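You operate a simulated robot arm through the tools that you are given. There is no shell and no other tool.

Carry out the task below with a simulated robot arm. There is one attempt and no reset: what you move stays moved.

Task
Set the track stop to 20 mm and push the track's two bundles up to it in a row.
Fine: lock the track knob again before you push; slide the bundles, don't lift them.

The check looks at the end state, three seconds after you hand in, the way a careful person would. Anything else that was tipped, shoved, dropped, spilled or broken makes it a failure.

Robot
A 6-joint arm with a two-finger parallel gripper, fixed in place. Base frame: the origin is at the foot of the arm, x ahead of it, y to its left, z up. Units: mm, rad, N and s.
With the tool pointing down near the work surface it reaches from about 300 to 660 mm from the base axis. Its first joint turns from -2.007 to 2.007 rad. Payload 3.43 kg.
Tool frame: the origin (TCP) lies between the finger pads and is the grasp point; the fingertips stand 34 mm ahead of it; z points along the fingers, y is the line along which they close. The gripper opens to 128 mm. The fingers are 24 mm wide and 12 mm thick; the gripper's body (48 by 130 mm) begins 96 mm behind the TCP.
Orientation is that of the tool frame in the base frame, as a unit quaternion [w, x, y, z]. With the fingers straight down and closing along the base's y, the tool's x points along the base's -x, its y along +y and its z along -z.

Tools
- The arm moves only by the tool play_rows. Its argument "deltas" is text: rows parted by semicolons, each of 7 numbers parted by spaces: the shift along the tool's x, y, z in units of 250 mm (1.0 is 250 mm), then the turn, a rotation vector about the tool's x, y, z in units of 180 degrees (1.0 is 180 degrees), then the finger opening in mm, from 0 to 128. In form: tx ty tz rx ry rz fingers; .... A call has 1 to 20 rows; each row is the pose to reach, as a shift and turn from the pose commanded when the call began, along the tool's axes at that moment. A call with a number of a shift or a turn outside -1 to 1 is refused whole. Rows are played at 5 a second. More than 50 mm and 0.15 rad between two rows, or a gripper value outside its range, and nothing of the call is played. Where a pose cannot be reached the arm comes as near as it can. A force on the tool above 50 N (or 10 N above the force at the start of the call, whichever is more), or a blocked arm, ends the call early, and 0.2 s more pass. Each finger travels about 153 mm/s and halts on what it meets, pressing with about 29 N; the grip force reading is that of the motor and also rises with nothing between the fingers. The clock runs only during rows and for 0.2 s after the last one: add rows that repeat a pose to give the fingers time. The reply holds the time, the measured pose of the TCP, the force on the tool along the base axes, the opening and the grip force, in the units named above and with some noise, with the torque about the TCP (base axes, N m) and any sound that the robot's microphone picked up.
- Cameras (640 x 400 px; columns grow to the right, rows downward): "scene" is fixed at [219.5, -650.8, 1559.1]; the picture's right is [0.85, -0.53, 0.00], its down [-0.49, -0.79, -0.36] and it looks along [0.19, 0.31, -0.93] (base axes); focal length 342 px, centre (320, 200). "wrist" rides on the gripper at [76, -11, -160] in the tool frame; the picture's right is [0.15, 0.99, 0.00], its down [-0.88, 0.13, -0.46] and it looks along [-0.45, 0.07, 0.89] (tool axes); focal length 234 px, centre (320, 200).
- get_image(camera): a new picture of that camera. It takes no simulated time.
- raise_lower(by): slides the trunk up (or, below 0, down) by that many mm; the arm rides with it, the base frame stays. It gives what a move gives, with no picture.
- point_at(camera, pixels): for up to 12 pixels [column, row] of the newest picture of that camera ("zoom" is the newest enlarged one), the place [x, y, z] in the base frame of the surface seen there, good to about 3 mm. It takes no simulated time.
- close_up(camera, box): a new picture of the part [left, top, right, bottom] of that camera's present view, enlarged. It takes no simulated time.
- finish_job(): hands the job in; it is judged then, once.

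Leave the gripper open and the arm clear of the work at the hand-in unless told otherwise.

The tools are called after "Emit:" as a command line: name --argument value ..., lists and objects as JSON in quotes. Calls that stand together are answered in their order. play_rows: Moves the arm, as the interface text tells. Its arguments: {"type":"object","properties":{"deltas":{"type":"string"}},"required":["deltas"]} The other tools are called the same way: raise_lower (by) slides the trunk up or down; get_image (camera) takes a picture; point_at (camera, pixels) gives the place of the surface under pixels of a picture; close_up (camera, box) takes an enlarged picture of a part of a camera's view; finish_job () hands the job in.

At the start:

```text
time_s: 0.0
tool_pos: [153.9, -338.8, 1122.3]
tcp_rot: [0.001, -0.001, 1.0, 0.0]
wrist_force: [-0.2, -0.8, 0.6]
ft_torque: [0.0, -0.02, -0.01]
finger_gap: 128.0
finger_force: 0.1
trunk travel left (down, up): [-900.0, 90.0]
```

scene: 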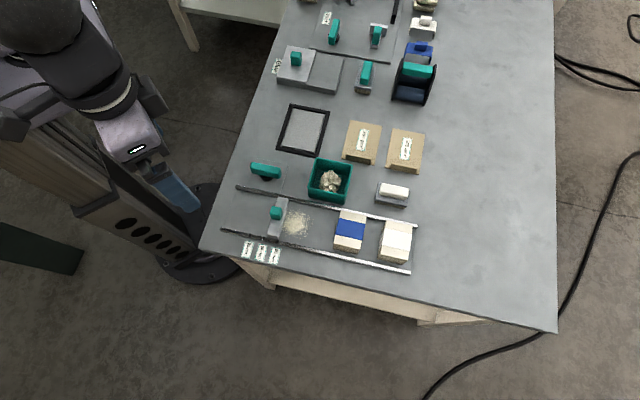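
wrist: 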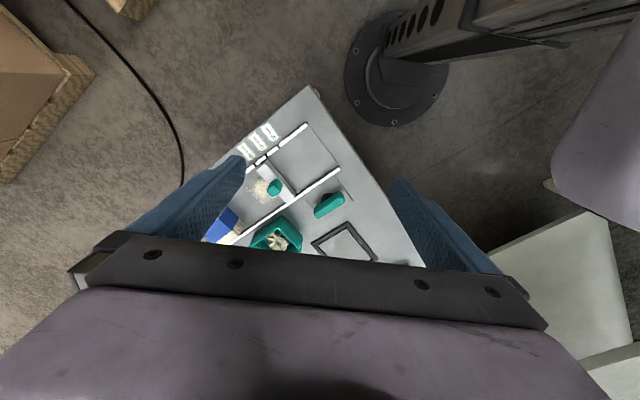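

I see a workbench with a track in the lower part (rails around px 235,188 to 415,225 and 220,228 to 410,272), a stop with a teal knob at about (277,213), powder at (295,223), and two bundles at (350,230) and (395,240). I'll zoom in on this area.

Emit:
close_up --camera "scene" --box '[210, 150, 430, 288]'

Emit:
close_up --camera "scene" --box '[220, 180, 320, 270]'

Emit:
close_up --camera "scene" --box '[260, 0, 460, 125]'

```text
2.90 times, centred on (320, 219) of scene
```

zoom: 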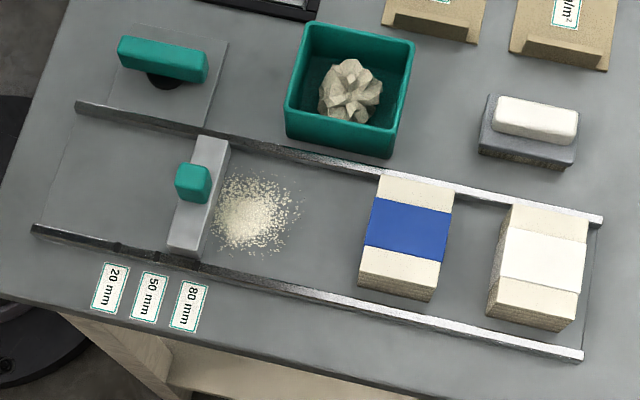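

```text
4.44 times, centred on (270, 225) of scene
```

zoom: 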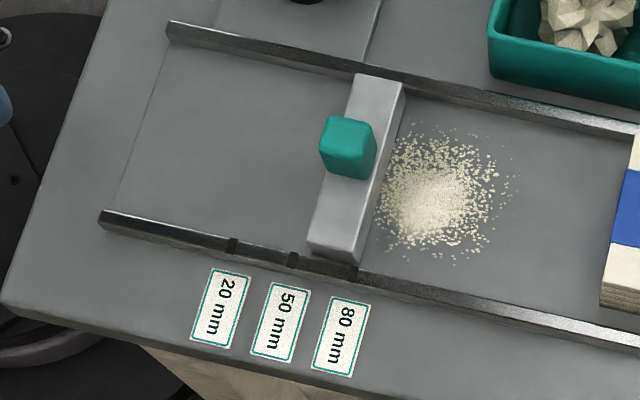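

```text
3.20 times, centred on (360, 62) of scene
```

zoom: 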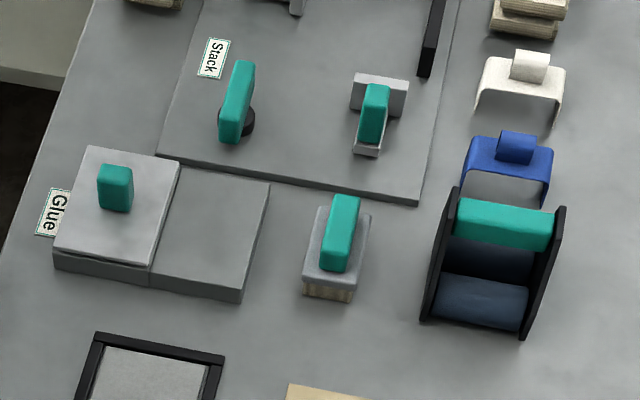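

The "track" knob looks like the teal lever on the plate beside the far rail (scene px 265,170); the stop has its own teal grip. I'll take a closer view and measure places.

Emit:
close_up --camera "scene" --box '[210, 150, 430, 288]'

Emit:
point_at --camera "zoom" --pixels '[[120, 45], [205, 65], [163, 52], [166, 82], [192, 178], [230, 145], [172, 245], [195, 250], [80, 105], [600, 220], [36, 230], [580, 356]]'

Emit:
point_at --camera "zoom" --pixels '[[385, 180], [450, 195], [435, 280], [362, 270], [510, 210], [585, 225], [575, 310], [490, 290], [120, 250], [156, 255], [200, 262], [245, 210]]'

Emit:
point_at --camera "zoom" --pixels '[[225, 50], [205, 125], [120, 85], [300, 30], [410, 45], [350, 85], [395, 155], [535, 115], [100, 160], [320, 200], [470, 270], [110, 290]]'

```text
2.90 times, centred on (320, 219) of scene
```

zoom: 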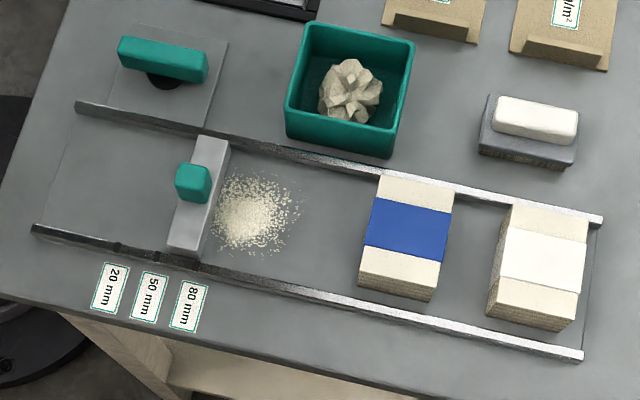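

```text
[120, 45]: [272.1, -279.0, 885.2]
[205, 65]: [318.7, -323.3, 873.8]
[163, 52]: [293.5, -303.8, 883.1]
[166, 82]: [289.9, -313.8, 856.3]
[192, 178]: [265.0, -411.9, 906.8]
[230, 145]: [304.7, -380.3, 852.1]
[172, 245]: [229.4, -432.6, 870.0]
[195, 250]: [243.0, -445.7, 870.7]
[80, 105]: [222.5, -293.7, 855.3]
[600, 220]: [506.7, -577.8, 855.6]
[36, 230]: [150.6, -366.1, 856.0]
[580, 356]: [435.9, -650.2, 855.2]
```

```text
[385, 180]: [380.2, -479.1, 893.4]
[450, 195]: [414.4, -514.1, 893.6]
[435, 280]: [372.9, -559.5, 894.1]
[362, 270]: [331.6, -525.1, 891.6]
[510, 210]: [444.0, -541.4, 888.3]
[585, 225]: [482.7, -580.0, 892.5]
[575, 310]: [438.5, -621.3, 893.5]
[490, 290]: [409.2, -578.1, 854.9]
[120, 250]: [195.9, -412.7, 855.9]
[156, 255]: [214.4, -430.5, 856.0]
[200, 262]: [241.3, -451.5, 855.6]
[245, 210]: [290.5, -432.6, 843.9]
```

```text
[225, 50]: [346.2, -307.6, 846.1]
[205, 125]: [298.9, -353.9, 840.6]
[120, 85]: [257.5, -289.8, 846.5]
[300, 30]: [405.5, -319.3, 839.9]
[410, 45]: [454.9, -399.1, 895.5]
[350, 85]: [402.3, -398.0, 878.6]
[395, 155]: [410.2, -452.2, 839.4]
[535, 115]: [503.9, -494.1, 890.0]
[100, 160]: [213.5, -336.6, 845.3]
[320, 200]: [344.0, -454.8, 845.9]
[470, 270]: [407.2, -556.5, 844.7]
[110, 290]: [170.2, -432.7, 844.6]
```

The track runs at −45° in the base frame (along u=(x−y)/√2), bundles at u≈606–658 and 697–751, the stop's front face at u≈487. I'll look through the wrist camera at the knob, stop and notches (around px 240–350, 120–250).

Emit:
close_up --camera "wrist" --box '[200, 90, 400, 265]'

Emit:
close_up --camera "scene" --box '[240, 150, 300, 188]'

```text
2.29 times, centred on (300, 178) of wrist
```

zoom: 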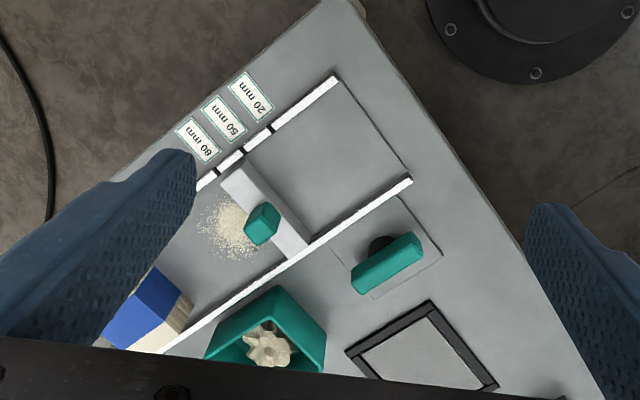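

```text
10.53 times, centred on (270, 169) of scene
```

zoom: 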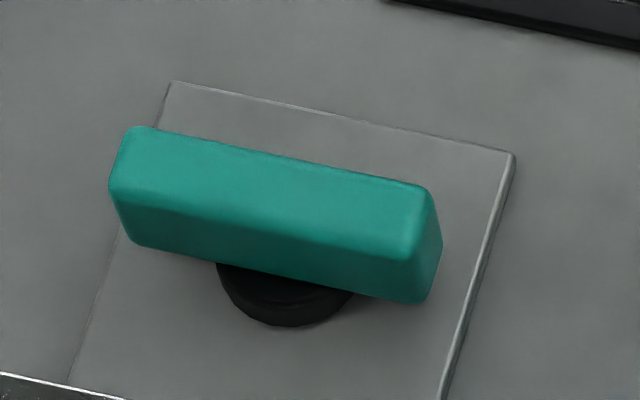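

Now a close look at the crumbs at scene (295,223) and the Stack knob for comparison.

Emit:
close_up --camera "scene" --box '[265, 190, 325, 245]'

Emit:
close_up --camera "scene" --box '[330, 190, 430, 280]'

Emit:
close_up --camera "scene" --box '[300, 0, 400, 65]'

Emit:
close_up --camera "scene" --box '[340, 50, 440, 112]'

```text
7.27 times, centred on (295, 218) of scene
```

zoom: 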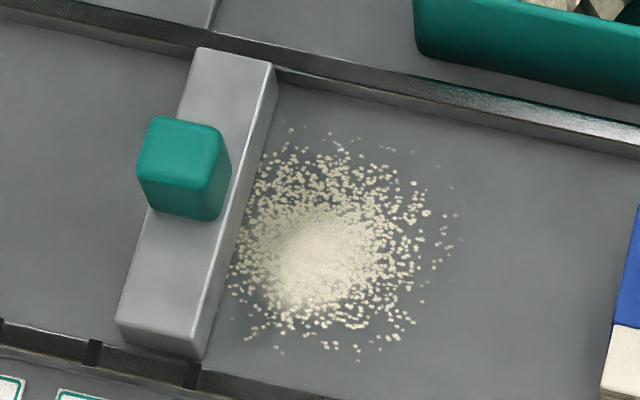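

```text
4.44 times, centred on (380, 235) of scene
```

zoom: 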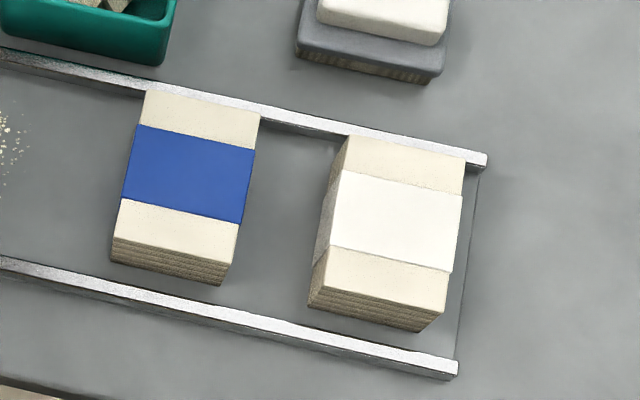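

```text
6.15 times, centred on (350, 32) of scene
```

zoom: 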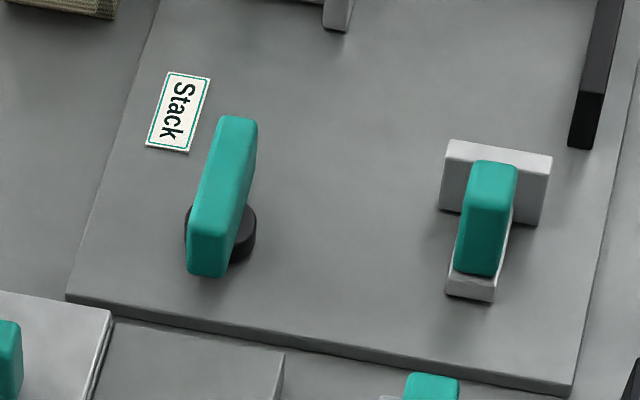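

```text
6.40 times, centred on (390, 81) of scene
```

zoom: 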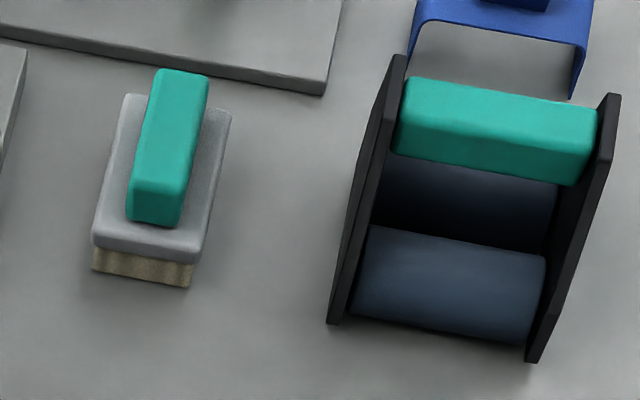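

The crumbs lie flat on the track (no measurable height). Next I measure the knob's corners and the stop's edges more finely.

Emit:
close_up --camera "scene" --box '[240, 150, 300, 188]'

Emit:
point_at --camera "zoom" --pixels '[[125, 140], [420, 195], [405, 250], [120, 185], [270, 190], [430, 290], [260, 310], [345, 300], [172, 85], [512, 155], [440, 390], [75, 380]]'

Emit:
close_up --camera "scene" --box '[220, 190, 300, 250]'

```text
10.53 times, centred on (270, 169) of scene
```

zoom: 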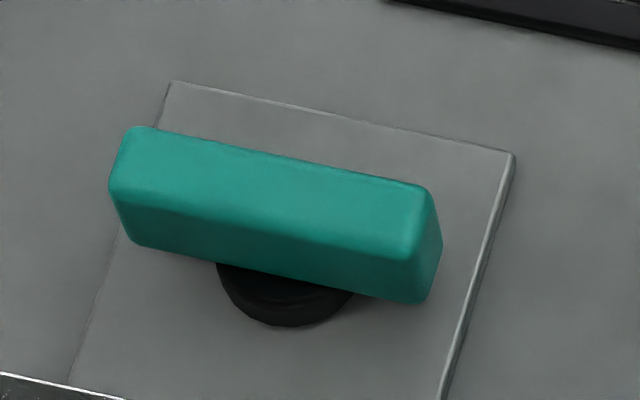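

```text
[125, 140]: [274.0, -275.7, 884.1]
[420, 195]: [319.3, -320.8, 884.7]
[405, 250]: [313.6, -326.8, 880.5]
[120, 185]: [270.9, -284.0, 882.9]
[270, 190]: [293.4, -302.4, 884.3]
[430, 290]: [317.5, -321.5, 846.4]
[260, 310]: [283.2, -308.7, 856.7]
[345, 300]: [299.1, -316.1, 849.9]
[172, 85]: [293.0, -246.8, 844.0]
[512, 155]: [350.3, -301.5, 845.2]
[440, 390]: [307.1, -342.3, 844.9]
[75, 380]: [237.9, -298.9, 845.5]
```

```text
6.67 times, centred on (260, 220) of scene
```

zoom: 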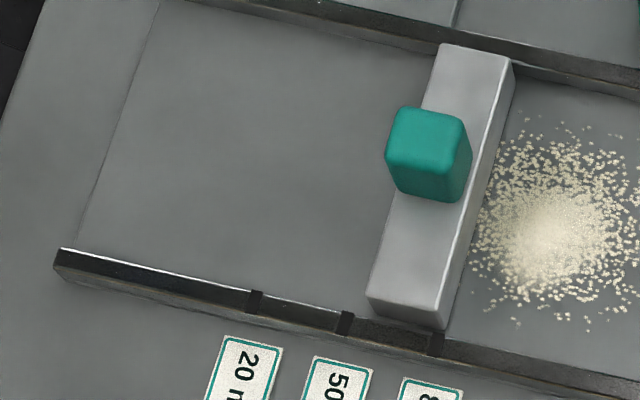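

I measure stop edges, notches and rail corners.

Emit:
point_at --camera "zoom" --pixels '[[440, 45], [510, 62], [445, 322], [372, 298], [400, 115], [460, 120], [430, 165], [465, 200], [253, 298], [344, 320], [434, 342], [440, 330]]'

Emit:
play_rows --deltas "-0.094 0.024 0 0 0 0.0417 128; -0.188 0.048 0 0 0 0.0834 128; -0.282 0.072 0 0 0 0.125 128; -0.376 0.096 0 0 0 0.1667 128; -0.47 0.122 0 0 0 0.2084 128; -0.562 0.147 0 0 0 0.25 128; -0.562 0.147 0 0 0 0.25 128"

Emit:
get_image --camera "wrist"

Emit:
get_image --camera "scene"

```text
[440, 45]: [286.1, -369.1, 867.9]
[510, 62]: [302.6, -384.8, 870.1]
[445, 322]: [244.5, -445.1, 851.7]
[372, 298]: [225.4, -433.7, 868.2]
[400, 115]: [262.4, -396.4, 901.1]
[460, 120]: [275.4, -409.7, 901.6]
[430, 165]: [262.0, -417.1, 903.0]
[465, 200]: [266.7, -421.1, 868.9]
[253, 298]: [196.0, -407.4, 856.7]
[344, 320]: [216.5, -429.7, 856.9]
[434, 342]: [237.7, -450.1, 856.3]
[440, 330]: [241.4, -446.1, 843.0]
```

```text
time_s: 1.6
tool_pos: [293.6, -302.1, 1121.6]
tcp_rot: [0.0, 0.383, 0.924, 0.0]
wrist_force: [-0.7, 0.5, 0.1]
ft_torque: [0.01, 0.0, 0.0]
finger_gap: 127.8
finger_force: 0.0
trunk travel left (down, up): [-900.0, 90.0]
```

```text
taken
```

wrist: 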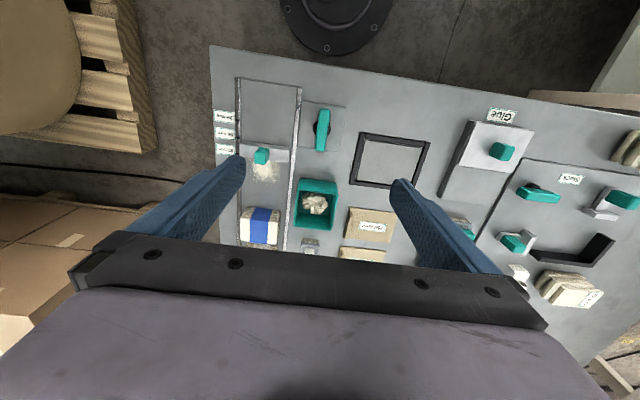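

```text
taken
```

scene: 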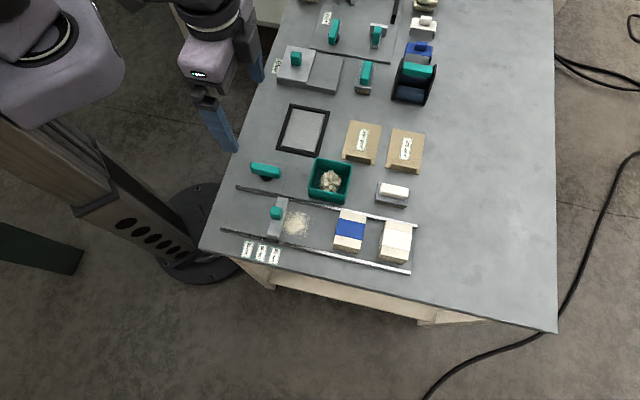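

I'm above the knob. The stop's front face is at u≈487, level with the 80 notch (u≈486.4); the 20 notch is at u≈426.7, so the stop must move about −60 mm. Now I go down to z≈930 above the knob with the fingers partly closed.

Emit:
play_rows --deltas "0 0 0.1 0 0 0 100; 0 0 0.2 0 0 0 80; 0 0 0.3 0 0 0 60; 0 0 0.4 0 0 0 60; 0 0 0.5 0 0 0 60; 0 0 0.6 0 0 0 60; 0 0 0.7 0 0 0 60; 0 0 0.766 0 0 0 60; 0 0 0.766 0 0 0 60"

Emit:
get_image --camera "wrist"

Emit:
get_image --camera "scene"

```text
time_s: 3.6
tool_pos: [293.3, -302.8, 930.8]
tcp_rot: [-0.001, 0.382, 0.924, 0.0]
wrist_force: [0.1, 0.3, 0.0]
ft_torque: [-0.02, -0.01, 0.0]
finger_gap: 59.7
finger_force: 0.1
trunk travel left (down, up): [-900.0, 90.0]
```

```text
taken
```

wrist: 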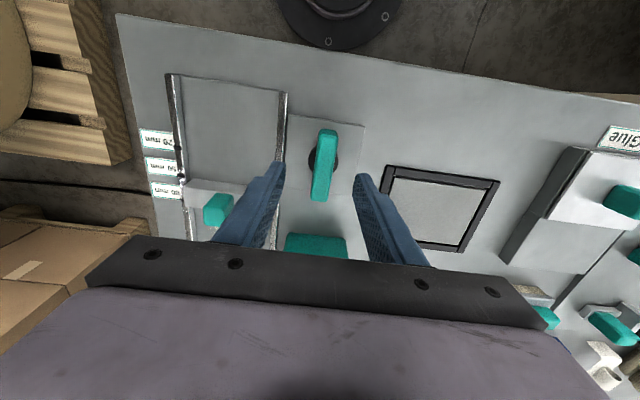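

```text
taken
```

scene: 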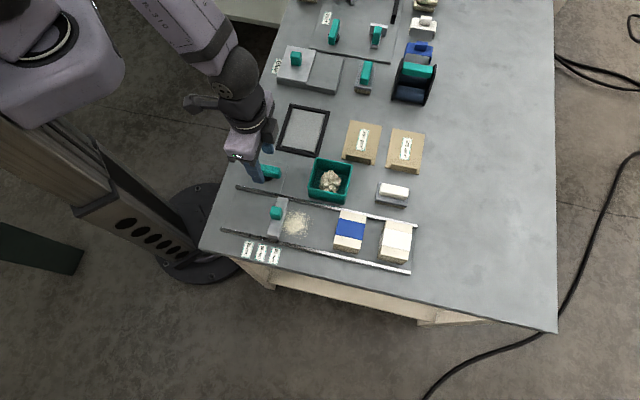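

The knob (px 322,130 to 320,200) sits between the fingers. I check its place through the wrist camera.

Emit:
close_up --camera "wrist" --box '[260, 110, 380, 220]'

Emit:
point_at --camera "wrist" --pixels '[[321, 132], [335, 132], [315, 196], [328, 196], [324, 165], [310, 157]]'

```text
3.64 times, centred on (320, 165) of wrist
```

zoom: 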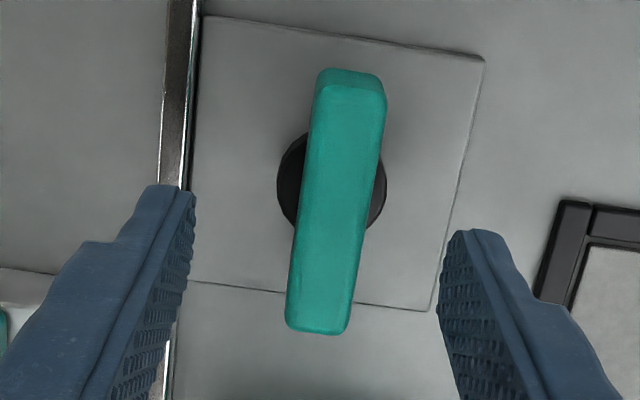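

```text
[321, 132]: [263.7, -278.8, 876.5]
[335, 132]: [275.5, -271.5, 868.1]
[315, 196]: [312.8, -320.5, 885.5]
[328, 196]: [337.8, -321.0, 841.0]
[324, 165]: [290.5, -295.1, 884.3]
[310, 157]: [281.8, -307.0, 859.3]
```

Knob centre ≈ (294,−302), matching the TCP. I lower to z≈893 (tips ≈859) and close on the bar.

Emit:
play_rows --deltas "0 0 0.05 0 0 0 60; 0 0 0.1 0 0 0 60; 0 0 0.15 0 0 0 60; 0 0 0.15 0 0 0 40; 0 0 0.15 0 0 0 25; 0 0 0.15 0 0 0 10; 0 0 0.15 0 0 0 10; 0 0 0.15 0 0 0 10"

Emit:
close_up --camera "wrist" --box '[260, 110, 380, 220]'

```text
time_s: 5.4
tool_pos: [294.9, -299.7, 893.6]
tcp_rot: [0.0, 0.383, 0.924, -0.001]
wrist_force: [20.9, 19.6, 0.8]
ft_torque: [0.74, -1.19, -0.01]
finger_gap: 17.8
finger_force: 45.0
trunk travel left (down, up): [-900.0, 90.0]
```

```text
3.64 times, centred on (320, 165) of wrist
```

zoom: 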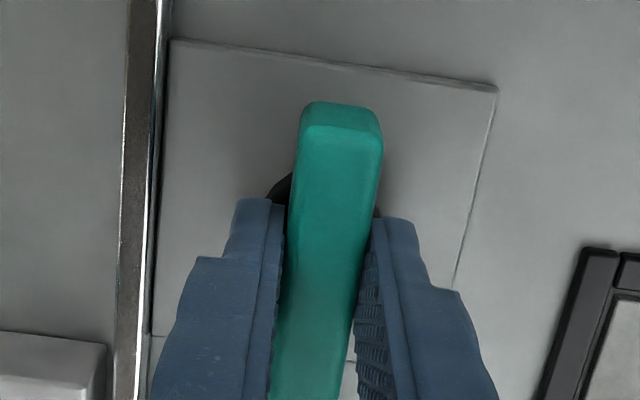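

Both fingers closed on a bar 17.8 mm wide; the side force (~29 N along +v) says the bar's centre is about 3.3 mm further along +v than my command. I shift to relieve it.

Emit:
play_rows --deltas "0 0.007 0 0 0 0 10; 0 0.0135 0 0 0 0 10; 0 0.0135 0 0 0 0 10"

```text
time_s: 6.2
tool_pos: [295.1, -299.0, 893.9]
tcp_rot: [-0.001, 0.382, 0.924, -0.001]
wrist_force: [3.0, 5.2, -0.7]
ft_torque: [-0.23, -0.18, -0.03]
finger_gap: 17.9
finger_force: 45.4
trunk travel left (down, up): [-900.0, 90.0]
```

Force is now low. I try a small counter-clockwise turn (seen from above; −rz), 14°, and read the torque.

Emit:
play_rows --deltas "0 0 0 0 0 -0.02 10; 0 0 0 0 0 -0.04 10; 0 0 0 0 0 -0.06 10; 0 0 0 0 0 -0.08 10; 0 0 0 0 0 -0.08 10"

Emit:
close_up --camera "wrist" --box '[200, 80, 440, 230]'

```text
time_s: 7.4
tool_pos: [295.0, -298.8, 894.4]
tcp_rot: [0.0, 0.265, 0.964, 0.0]
wrist_force: [0.7, -1.3, -0.7]
ft_torque: [-0.13, -0.13, -1.86]
finger_gap: 24.6
finger_force: 45.2
trunk travel left (down, up): [-900.0, 90.0]
```

```text
2.67 times, centred on (320, 155) of wrist
```

zoom: 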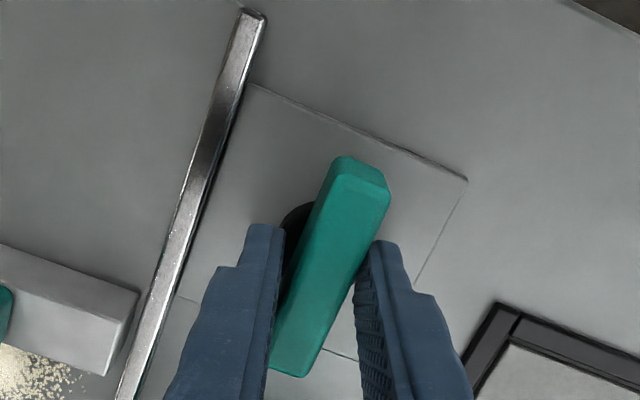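

The gap widened to 24.6 and the torque rose to 1.86 Nm: the knob doesn't turn that way. I turn back and then clockwise.

Emit:
play_rows --deltas "0 0 0 0 0 0.02 10; 0 0 0 0 0 0.04 10; 0 0 0 0 0 0.06 10; 0 0 0 0 0 0.08 10; 0 0 0 0 0 0.1 10; 0 0 0 0 0 0.12 10; 0 0 0 0 0 0.14 10; 0 0 0 0 0 0.16 10; 0 0 0 0 0 0.16 10"

Emit:
close_up --camera "wrist" --box '[200, 80, 440, 230]'

```text
time_s: 9.4
tool_pos: [295.9, -299.9, 893.8]
tcp_rot: [0.001, 0.497, 0.868, 0.0]
wrist_force: [-5.3, -7.5, 1.4]
ft_torque: [-0.28, 0.43, 0.0]
finger_gap: 17.6
finger_force: 45.0
trunk travel left (down, up): [-900.0, 90.0]
```

```text
2.67 times, centred on (320, 155) of wrist
```

zoom: 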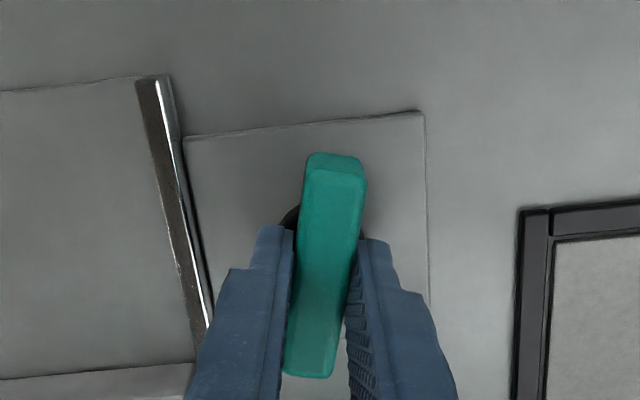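

The knob turns clockwise freely. I go on to about 90° total.

Emit:
play_rows --deltas "0 0 0 0 0 0.035 10; 0 0 0 0 0 0.07 10; 0 0 0 0 0 0.105 10; 0 0 0 0 0 0.14 10; 0 0 0 0 0 0.175 10; 0 0 0 0 0 0.21 10; 0 0 0 0 0 0.245 10; 0 0 0 0 0 0.28 10; 0 0 0 0 0 0.315 10; 0 0 0 0 0 0.315 10"

Emit:
close_up --camera "wrist" --box '[200, 80, 440, 230]'

```text
time_s: 11.6
tool_pos: [294.8, -299.2, 894.0]
tcp_rot: [0.001, 0.849, 0.528, 0.001]
wrist_force: [-13.5, -14.4, 6.6]
ft_torque: [-1.2, 0.91, -0.02]
finger_gap: 17.8
finger_force: 45.2
trunk travel left (down, up): [-900.0, 90.0]
```

```text
2.67 times, centred on (320, 155) of wrist
```

zoom: 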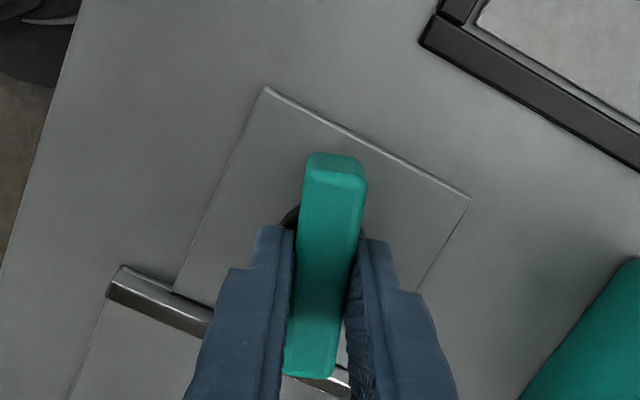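

Turned about 71°, force 20 N along the bar. I relieve 2 mm along tool −x and go on to 90° in small steps.

Emit:
play_rows --deltas "-0.008 -0.002 0 0 0 0 10; -0.008 -0.002 0 0 0 0.025 10; -0.008 -0.002 0 0 0 0.05 10; -0.008 -0.002 0 0 0 0.075 10; -0.008 -0.002 0 0 0 0.106 10; -0.008 -0.002 0 0 0 0.106 10"

Emit:
close_up --camera "wrist" --box '[200, 80, 440, 230]'

```text
time_s: 13.0
tool_pos: [294.4, -300.0, 894.1]
tcp_rot: [0.001, 0.924, 0.382, -0.001]
wrist_force: [6.3, 2.9, 6.5]
ft_torque: [0.87, -0.78, 0.59]
finger_gap: 17.8
finger_force: 44.7
trunk travel left (down, up): [-900.0, 90.0]
```

```text
2.67 times, centred on (320, 155) of wrist
```

zoom: 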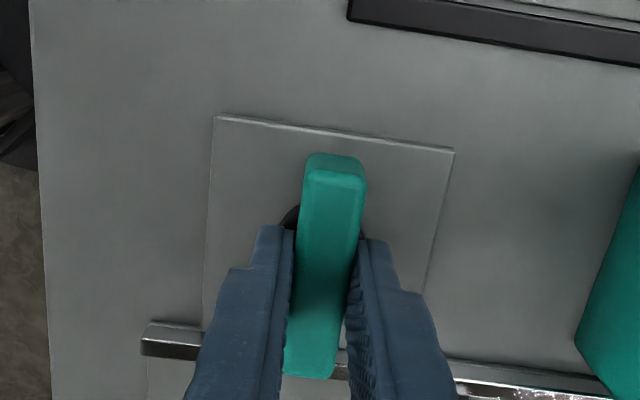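

Now at 90°, torque 0.59 Nm appeared. I push 4° more to see if it's the end stop.

Emit:
play_rows --deltas "0 0 0 0 0 0.012 10; 0 0 0 0 0 0.024 10; 0 0 0 0 0 0.024 10"

```text
time_s: 13.8
tool_pos: [293.8, -300.6, 893.9]
tcp_rot: [0.0, 0.938, 0.347, 0.0]
wrist_force: [-0.3, 0.9, 6.8]
ft_torque: [-0.6, 0.69, 1.49]
finger_gap: 19.6
finger_force: 45.1
trunk travel left (down, up): [-900.0, 90.0]
```

That's the end stop: the knob has turned its full 90°. I back off the twist, open, and rise.

Emit:
play_rows --deltas "0 0 0 0 0 -0.024 10; 0 0 0 0 0 -0.024 40; 0 0 0 0 0 -0.024 60; 0 0 -0.08 0 0 -0.024 60; 0 0 -0.16 0 0 -0.024 60; 0 0 -0.24 0 0 -0.024 60; 0 0 -0.28 0 0 -0.024 60; 0 0 -0.28 0 0 -0.024 60"

Emit:
get_image --camera "wrist"

Emit:
get_image --camera "scene"

```text
time_s: 15.6
tool_pos: [294.1, -300.7, 964.2]
tcp_rot: [0.001, 0.925, 0.381, 0.0]
wrist_force: [0.3, 0.0, -0.2]
ft_torque: [0.01, -0.02, -0.01]
finger_gap: 59.9
finger_force: 0.1
trunk travel left (down, up): [-900.0, 90.0]
```

```text
taken
```

wrist: 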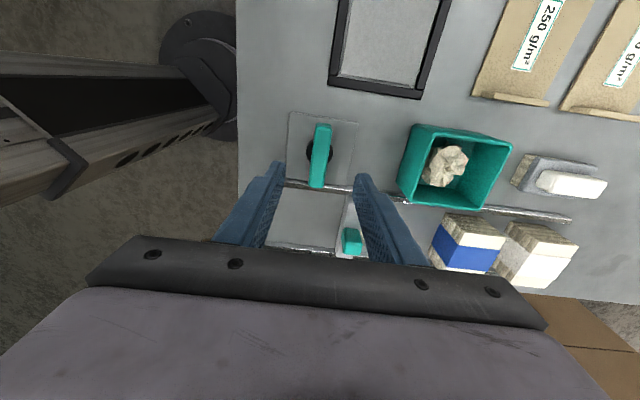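

```text
taken
```

scene: 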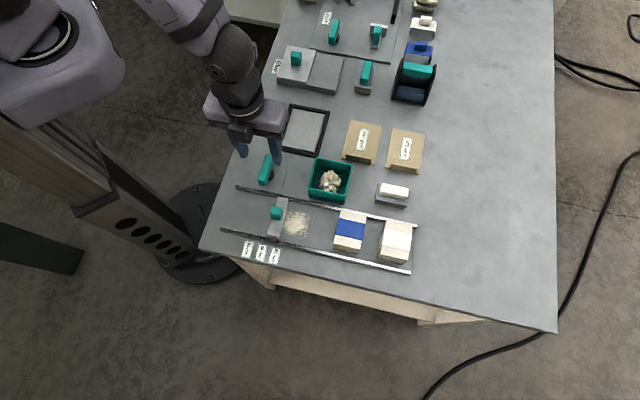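

The knob now points across the track. Next I move over the stop's grip (u≈474, v≈−101) at z≈964 and check with the wrist camera.

Emit:
play_rows --deltas "-0.08 0.043 0 0 0 0 60; -0.16 0.086 0 0 0 0 60; -0.24 0.128 0 0 0 0 60; -0.32 0.171 0 0 0 0 60; -0.385 0.214 0 0 0 0 60; -0.385 0.214 0 0 0 0 60"

Emit:
close_up --camera "wrist" --box '[200, 80, 440, 230]'

Emit:
point_at --camera "zoom" --pixels '[[320, 200], [325, 215], [300, 220], [345, 220], [320, 240]]'

```text
time_s: 17.0
tool_pos: [261.9, -405.6, 962.4]
tcp_rot: [0.0, 0.925, 0.38, 0.0]
wrist_force: [0.2, 0.5, 0.2]
ft_torque: [-0.01, -0.02, 0.02]
finger_gap: 60.1
finger_force: 0.1
trunk travel left (down, up): [-900.0, 90.0]
```

```text
2.67 times, centred on (320, 155) of wrist
```

zoom: 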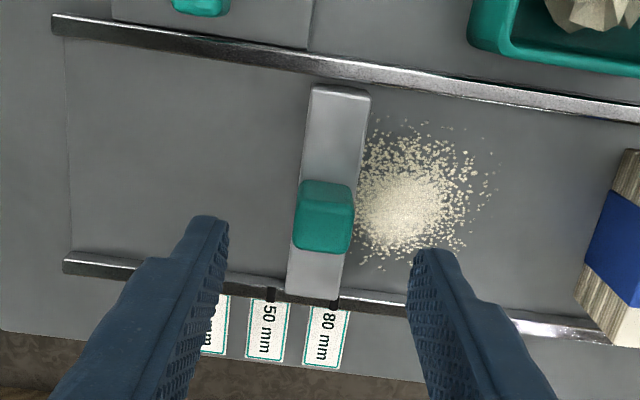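

```text
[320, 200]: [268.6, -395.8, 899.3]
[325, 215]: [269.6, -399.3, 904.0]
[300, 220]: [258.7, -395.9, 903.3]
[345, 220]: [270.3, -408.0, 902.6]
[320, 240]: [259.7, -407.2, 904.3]
```

The stop's grip is centred around u≈472, v≈−99, between the fingers. I descend to z≈908 (tips ≈874, above the bar top at 870) and close on the grip.

Emit:
play_rows --deltas "0.01 0 0.05 0 0 0 60; 0.01 0 0.1 0 0 0 60; 0.01 0 0.15 0 0 0 60; 0.01 0 0.2 0 0 0 50; 0.01 0 0.216 0 0 0 40; 0.01 0 0.216 0 0 0 30; 0.01 0 0.216 0 0 0 20; 0.01 0 0.216 0 0 0 10; 0.01 0 0.216 0 0 0 10; 0.01 0 0.216 0 0 0 10"

Emit:
close_up --camera "wrist" --box '[200, 80, 440, 230]'

Emit:
get_image --camera "scene"

```text
time_s: 19.2
tool_pos: [265.5, -405.0, 907.6]
tcp_rot: [0.0, 0.924, 0.382, 0.0]
wrist_force: [-0.7, 1.4, -1.1]
ft_torque: [-0.06, -0.05, 0.33]
finger_gap: 21.6
finger_force: 44.9
trunk travel left (down, up): [-900.0, 90.0]
```

```text
2.67 times, centred on (320, 155) of wrist
```

zoom: 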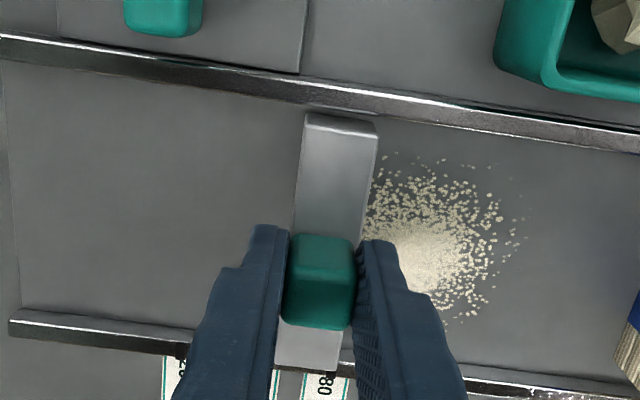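

```text
taken
```

scene: 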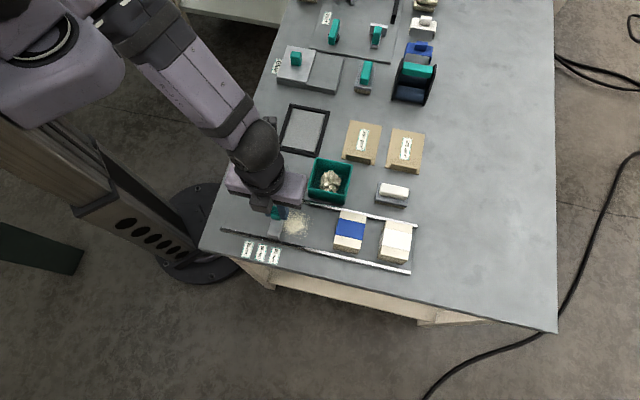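

Gripped; TCP u≈474.1. Now I slide the stop −60 mm along the track (tool −y).

Emit:
play_rows --deltas "0 -0.02 0 0 0 0 10; 0 -0.045 0 0 0 0 10; 0 -0.075 0 0 0 0 10; 0 -0.105 0 0 0 0 10; 0 -0.135 0 0 0 0 10; 0 -0.165 0 0 0 0 10; 0 -0.195 0 0 0 0 10; 0 -0.22 0 0 0 0 10; 0 -0.235 0 0 0 0 10; 0 -0.235 0 0 0 0 10"

Emit:
close_up --camera "wrist" --box '[200, 80, 440, 230]'

Emit:
close_up --camera "scene" --box '[220, 180, 320, 270]'

```text
time_s: 21.4
tool_pos: [223.2, -361.7, 909.9]
tcp_rot: [-0.001, 0.925, 0.381, 0.0]
wrist_force: [2.5, 1.6, -14.0]
ft_torque: [-0.55, -0.19, 0.24]
finger_gap: 21.7
finger_force: 45.0
trunk travel left (down, up): [-900.0, 90.0]
```

```text
2.67 times, centred on (320, 155) of wrist
```

zoom: 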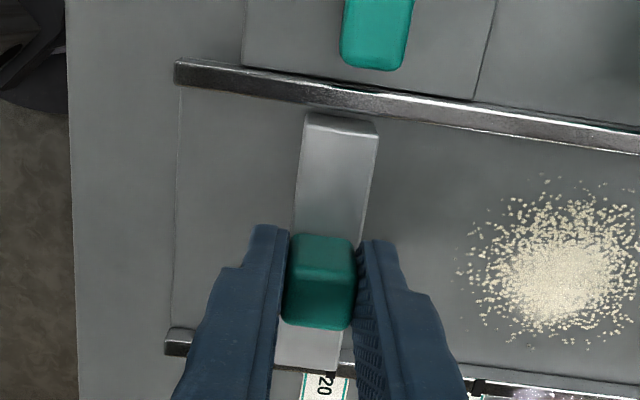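

```text
4.44 times, centred on (270, 225) of scene
```

zoom: 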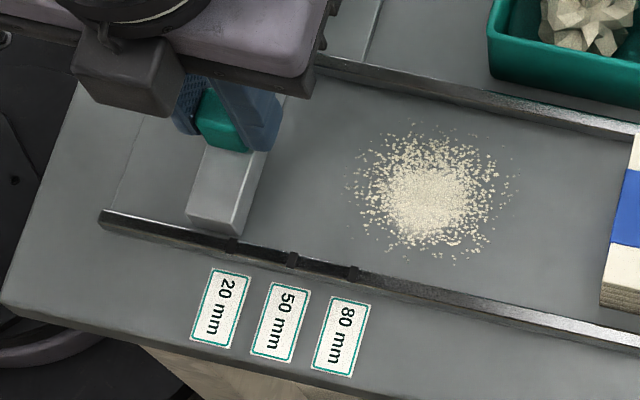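

The stop's front corner now sits by the 20 notch (zoom 237,235 vs notch 233,245). There's −14 N vertical tension, so I lower 2 mm, then look closer before releasing.

Emit:
play_rows --deltas "0 0 0.005 0 0 0 10; 0 0 0.01 0 0 0 10; 0 0 0.01 0 0 0 10"

Emit:
close_up --camera "scene" --box '[250, 215, 300, 245]'

Emit:
close_up --camera "scene" --box '[240, 205, 310, 250]'

Emit:
point_at --camera "zoom" --pixels '[[290, 200], [320, 240]]'

```text
time_s: 22.2
tool_pos: [223.5, -362.1, 909.2]
tcp_rot: [0.002, 0.925, 0.381, 0.0]
wrist_force: [2.5, 1.9, 15.7]
ft_torque: [1.77, -0.18, 0.42]
finger_gap: 21.8
finger_force: 45.5
trunk travel left (down, up): [-900.0, 90.0]
```

```text
12.80 times, centred on (275, 230) of scene
```

zoom: 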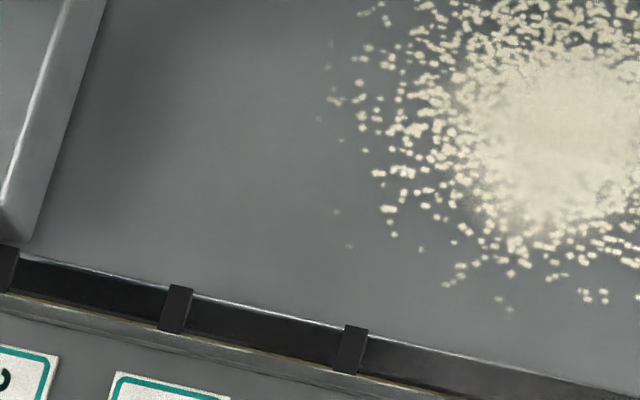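

```text
8.89 times, centred on (275, 228) of scene
```

zoom: 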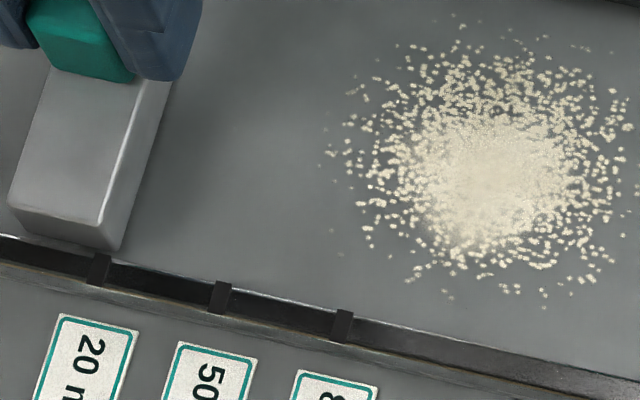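

```text
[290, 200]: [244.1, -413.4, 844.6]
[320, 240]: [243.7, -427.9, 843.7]
```

I repeat the earlier zoom for a like-for-like comparison of corner and notch.

Emit:
close_up --camera "scene" --box '[220, 190, 300, 250]'

```text
6.67 times, centred on (260, 220) of scene
```

zoom: 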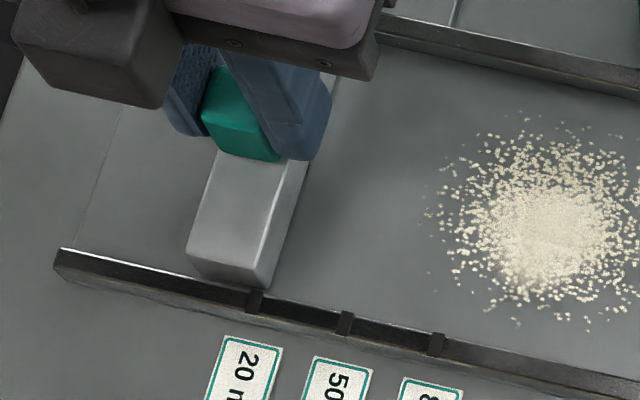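

Emit:
point_at --camera "zoom" --pixels '[[260, 260], [262, 275], [272, 240], [290, 200], [280, 240], [250, 265], [192, 255], [255, 292], [344, 315], [436, 337]]'

```text
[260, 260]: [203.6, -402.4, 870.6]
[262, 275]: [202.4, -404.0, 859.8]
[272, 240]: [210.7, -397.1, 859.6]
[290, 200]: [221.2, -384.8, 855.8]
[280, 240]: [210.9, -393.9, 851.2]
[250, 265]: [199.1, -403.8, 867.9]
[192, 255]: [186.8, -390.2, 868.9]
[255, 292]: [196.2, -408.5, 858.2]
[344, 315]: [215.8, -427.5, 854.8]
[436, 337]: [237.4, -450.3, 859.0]
```

The front face is at u≈428.7 against a notch at ≈427.1; before, it was 486.9 against 486.4. I nudge about 1 mm further and ease the vertical force.

Emit:
play_rows --deltas "0 -0.002 -0.005 0 0 0 10; 0 -0.004 -0.005 0 0 0 10; 0 -0.004 -0.005 0 0 0 10"

Emit:
close_up --camera "scene" --box '[220, 190, 300, 250]'

Emit:
point_at --camera "zoom" --pixels '[[260, 260], [262, 275], [272, 240], [290, 200], [280, 240], [262, 268], [268, 250], [255, 292], [254, 298], [256, 304]]'

```text
time_s: 23.0
tool_pos: [223.0, -361.6, 909.1]
tcp_rot: [0.001, 0.924, 0.382, -0.001]
wrist_force: [0.9, 1.8, 14.9]
ft_torque: [0.1, 0.37, 0.28]
finger_gap: 21.9
finger_force: 44.8
trunk travel left (down, up): [-900.0, 90.0]
```

```text
6.67 times, centred on (260, 220) of scene
```

zoom: 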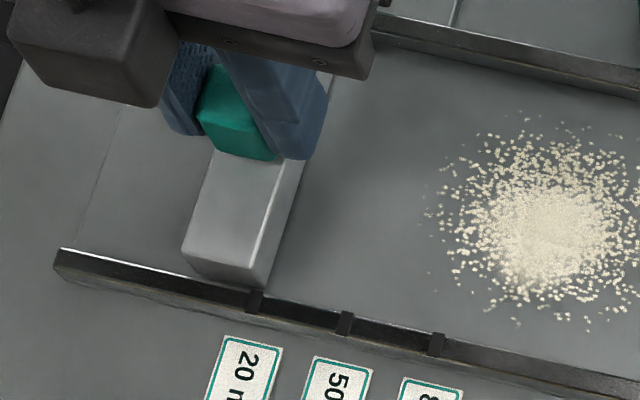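

```text
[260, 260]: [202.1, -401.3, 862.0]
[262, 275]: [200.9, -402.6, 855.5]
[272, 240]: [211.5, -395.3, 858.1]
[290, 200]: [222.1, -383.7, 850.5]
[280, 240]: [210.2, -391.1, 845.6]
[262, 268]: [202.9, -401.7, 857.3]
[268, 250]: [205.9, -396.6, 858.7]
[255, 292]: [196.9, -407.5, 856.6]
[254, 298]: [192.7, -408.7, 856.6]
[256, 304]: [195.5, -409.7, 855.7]
```

The offset now matches the original alignment. I release and rise, then look.

Emit:
play_rows --deltas "0 0 0 0 0 0 24; 0 0 0 0 0 0 40; 0 0 0 0 0 0 60; 0 0 -0.06 0 0 0 60; 0 0 -0.14 0 0 0 60; 0 0 -0.22 0 0 0 60; 0 0 -0.22 0 0 0 60"

Emit:
close_up --camera "scene" --box '[220, 190, 300, 250]'

Emit:
close_up --camera "wrist" --box '[200, 60, 440, 230]'

```text
time_s: 24.6
tool_pos: [224.8, -363.3, 963.9]
tcp_rot: [-0.001, 0.925, 0.381, 0.0]
wrist_force: [0.4, -0.1, 0.2]
ft_torque: [0.02, 0.0, -0.01]
finger_gap: 59.8
finger_force: 0.1
trunk travel left (down, up): [-900.0, 90.0]
```

```text
6.67 times, centred on (260, 220) of scene
```

zoom: 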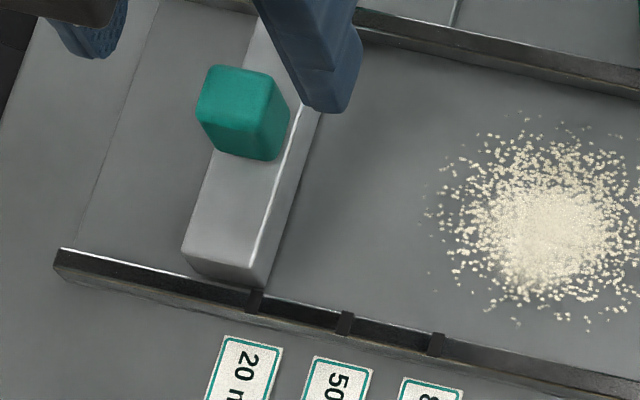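

```text
2.35 times, centred on (320, 145) of wrist
```

zoom: 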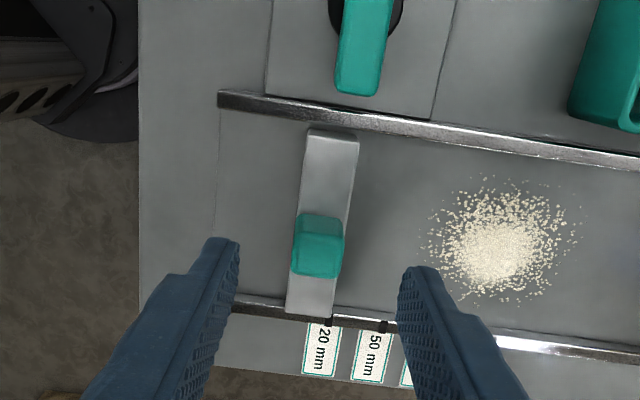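

The stop is at 20 mm. Back to the knob at (294.4,−300): move across, descend to z≈894, and close on the bar.

Emit:
play_rows --deltas "0.08 0.004 0 0 0 0 60; 0.16 0.008 0 0 0 0 60; 0.24 0.012 0 0 0 0 60; 0.32 0.016 0 0 0 0 60; 0.376 0.018 0 0 0 0 60; 0.376 0.018 0.07 0 0 0 60; 0.376 0.018 0.14 0 0 0 60; 0.376 0.018 0.21 0 0 0 60; 0.376 0.018 0.28 0 0 0 60; 0.376 0.018 0.28 0 0 0 40; 0.376 0.018 0.28 0 0 0 25; 0.376 0.018 0.28 0 0 0 10; 0.376 0.018 0.28 0 0 0 10; 0.376 0.018 0.28 0 0 0 10"

Emit:
close_up --camera "wrist" --box '[200, 80, 440, 230]'

```text
time_s: 27.6
tool_pos: [294.1, -301.0, 894.2]
tcp_rot: [0.0, 0.924, 0.382, 0.0]
wrist_force: [1.8, -2.3, -1.1]
ft_torque: [0.12, -0.06, 0.48]
finger_gap: 17.8
finger_force: 44.5
trunk travel left (down, up): [-900.0, 90.0]
```

```text
2.67 times, centred on (320, 155) of wrist
```

zoom: 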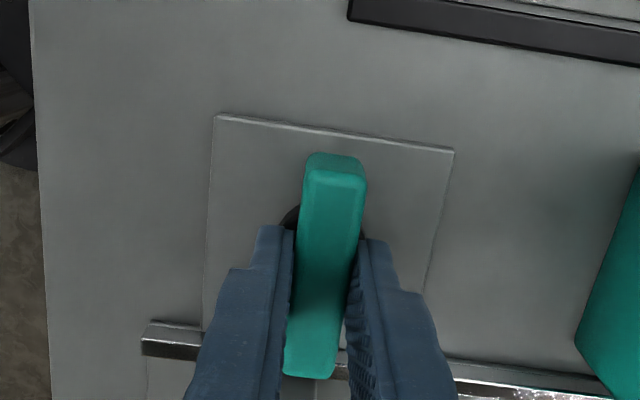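

Gripped cleanly. I turn it counter-clockwise back 90°, with a small centring shift.

Emit:
play_rows --deltas "0.003 0 0 0 0 -0.03 10; 0.006 0 0 0 0 -0.065 10; 0.006 0 0 0 0 -0.1 10; 0.006 0 0 0 0 -0.135 10; 0.006 0 0 0 0 -0.17 10; 0.006 0 0 0 0 -0.205 10; 0.006 0 0 0 0 -0.24 10; 0.006 0 0 0 0 -0.275 10; 0.006 0 0 0 0 -0.31 10; 0.006 0 0 0 0 -0.345 10; 0.006 0 0 0 0 -0.38 10; 0.006 0 0 0 0 -0.415 10; 0.006 0 0 0 0 -0.45 10; 0.006 0 0 0 0 -0.48 10; 0.006 0 0 0 0 -0.5 10; 0.006 0 0 0 0 -0.515 10; 0.006 0 0 0 0 -0.515 10"

Emit:
close_up --camera "wrist" --box '[200, 80, 440, 230]'

```text
time_s: 31.2
tool_pos: [294.8, -299.4, 893.8]
tcp_rot: [0.001, 0.363, 0.932, 0.0]
wrist_force: [0.1, -12.8, 14.5]
ft_torque: [-0.6, 0.45, -1.34]
finger_gap: 18.6
finger_force: 44.7
trunk travel left (down, up): [-900.0, 90.0]
```

```text
2.67 times, centred on (320, 155) of wrist
```

zoom: 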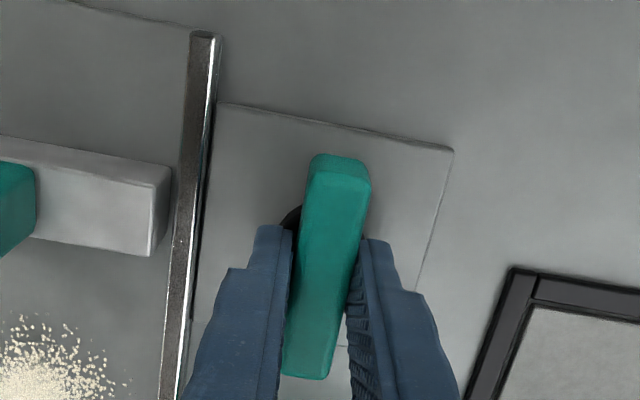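

The knob is back against its end (torque −1.34 Nm at 2° beyond). I relax the twist, open, and rise.

Emit:
play_rows --deltas "0 0 0 0 0 0.015 10; 0 0 0 0 0 0.015 40; 0 0 0 0 0 0.015 60; 0 0 -0.08 0 0 0.015 60; 0 0 -0.2 0 0 0.015 60; 0 0 -0.32 0 0 0.015 70; 0 0 -0.44 0 0 0.015 80; 0 0 -0.5 0 0 0.015 100; 0 0 -0.5 0 0 0.015 100"

Emit:
get_image --camera "wrist"

Emit:
close_up --camera "scene" --box '[210, 150, 430, 288]'

```text
time_s: 33.2
tool_pos: [294.8, -297.8, 1018.3]
tcp_rot: [0.0, 0.386, 0.923, 0.0]
wrist_force: [0.2, -0.2, -0.6]
ft_torque: [0.0, 0.0, -0.01]
finger_gap: 100.0
finger_force: 0.0
trunk travel left (down, up): [-900.0, 90.0]
```

```text
taken
```

wrist: 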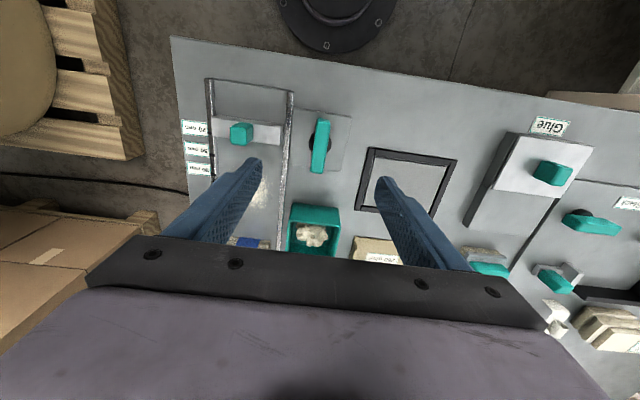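

```text
2.90 times, centred on (320, 219) of scene
```

zoom: 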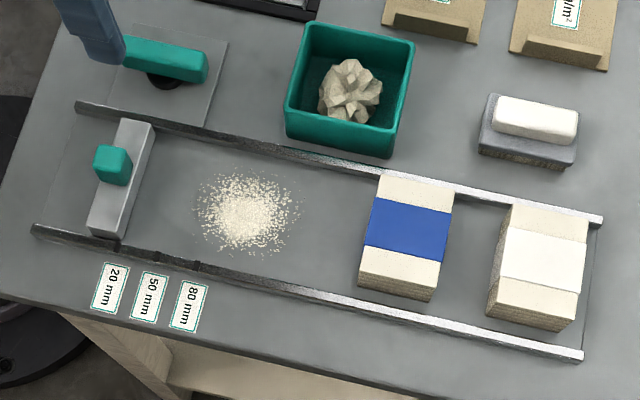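

Stop at 20, knob locked (lever parallel to the track again). Now I measure the bundles' edges finely.

Emit:
close_up --camera "scene" --box '[330, 200, 420, 275]'

Emit:
point_at --camera "zoom" --pixels '[[160, 80], [270, 105], [240, 285], [105, 255], [350, 110], [475, 140], [455, 330], [315, 300], [395, 215], [190, 175], [100, 270], [220, 310]]'

Emit:
point_at --camera "zoom" --pixels '[[460, 310], [462, 260], [470, 180], [440, 355], [310, 330], [300, 325], [325, 240], [170, 310], [380, 340], [100, 240], [130, 120], [335, 180]]'

```text
5.33 times, centred on (375, 238) of scene
```

zoom: 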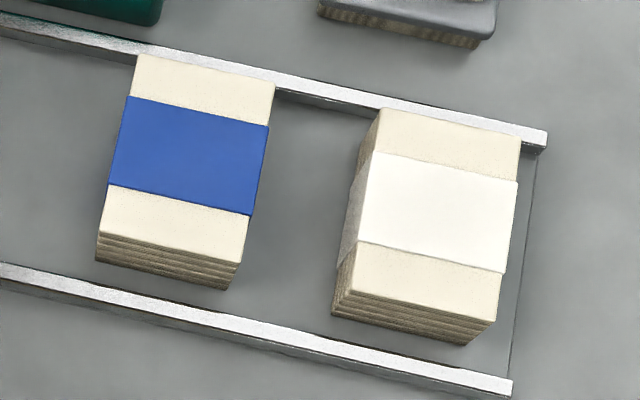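

```text
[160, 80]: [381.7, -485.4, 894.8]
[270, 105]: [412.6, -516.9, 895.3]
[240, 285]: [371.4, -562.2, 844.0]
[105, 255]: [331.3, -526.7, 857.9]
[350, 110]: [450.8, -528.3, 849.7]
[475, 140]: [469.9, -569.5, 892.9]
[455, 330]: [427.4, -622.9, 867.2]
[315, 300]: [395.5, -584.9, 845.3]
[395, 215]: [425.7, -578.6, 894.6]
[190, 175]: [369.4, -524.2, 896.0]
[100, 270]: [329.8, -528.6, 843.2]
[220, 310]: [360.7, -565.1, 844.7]
```

```text
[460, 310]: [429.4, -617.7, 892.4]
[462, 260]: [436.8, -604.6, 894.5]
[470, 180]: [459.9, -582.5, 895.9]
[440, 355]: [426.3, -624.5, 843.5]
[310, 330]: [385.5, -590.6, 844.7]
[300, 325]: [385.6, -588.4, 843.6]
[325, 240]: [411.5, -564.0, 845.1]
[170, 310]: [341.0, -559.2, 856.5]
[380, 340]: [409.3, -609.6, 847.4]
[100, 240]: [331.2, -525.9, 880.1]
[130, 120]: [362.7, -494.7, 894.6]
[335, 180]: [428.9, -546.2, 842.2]
```

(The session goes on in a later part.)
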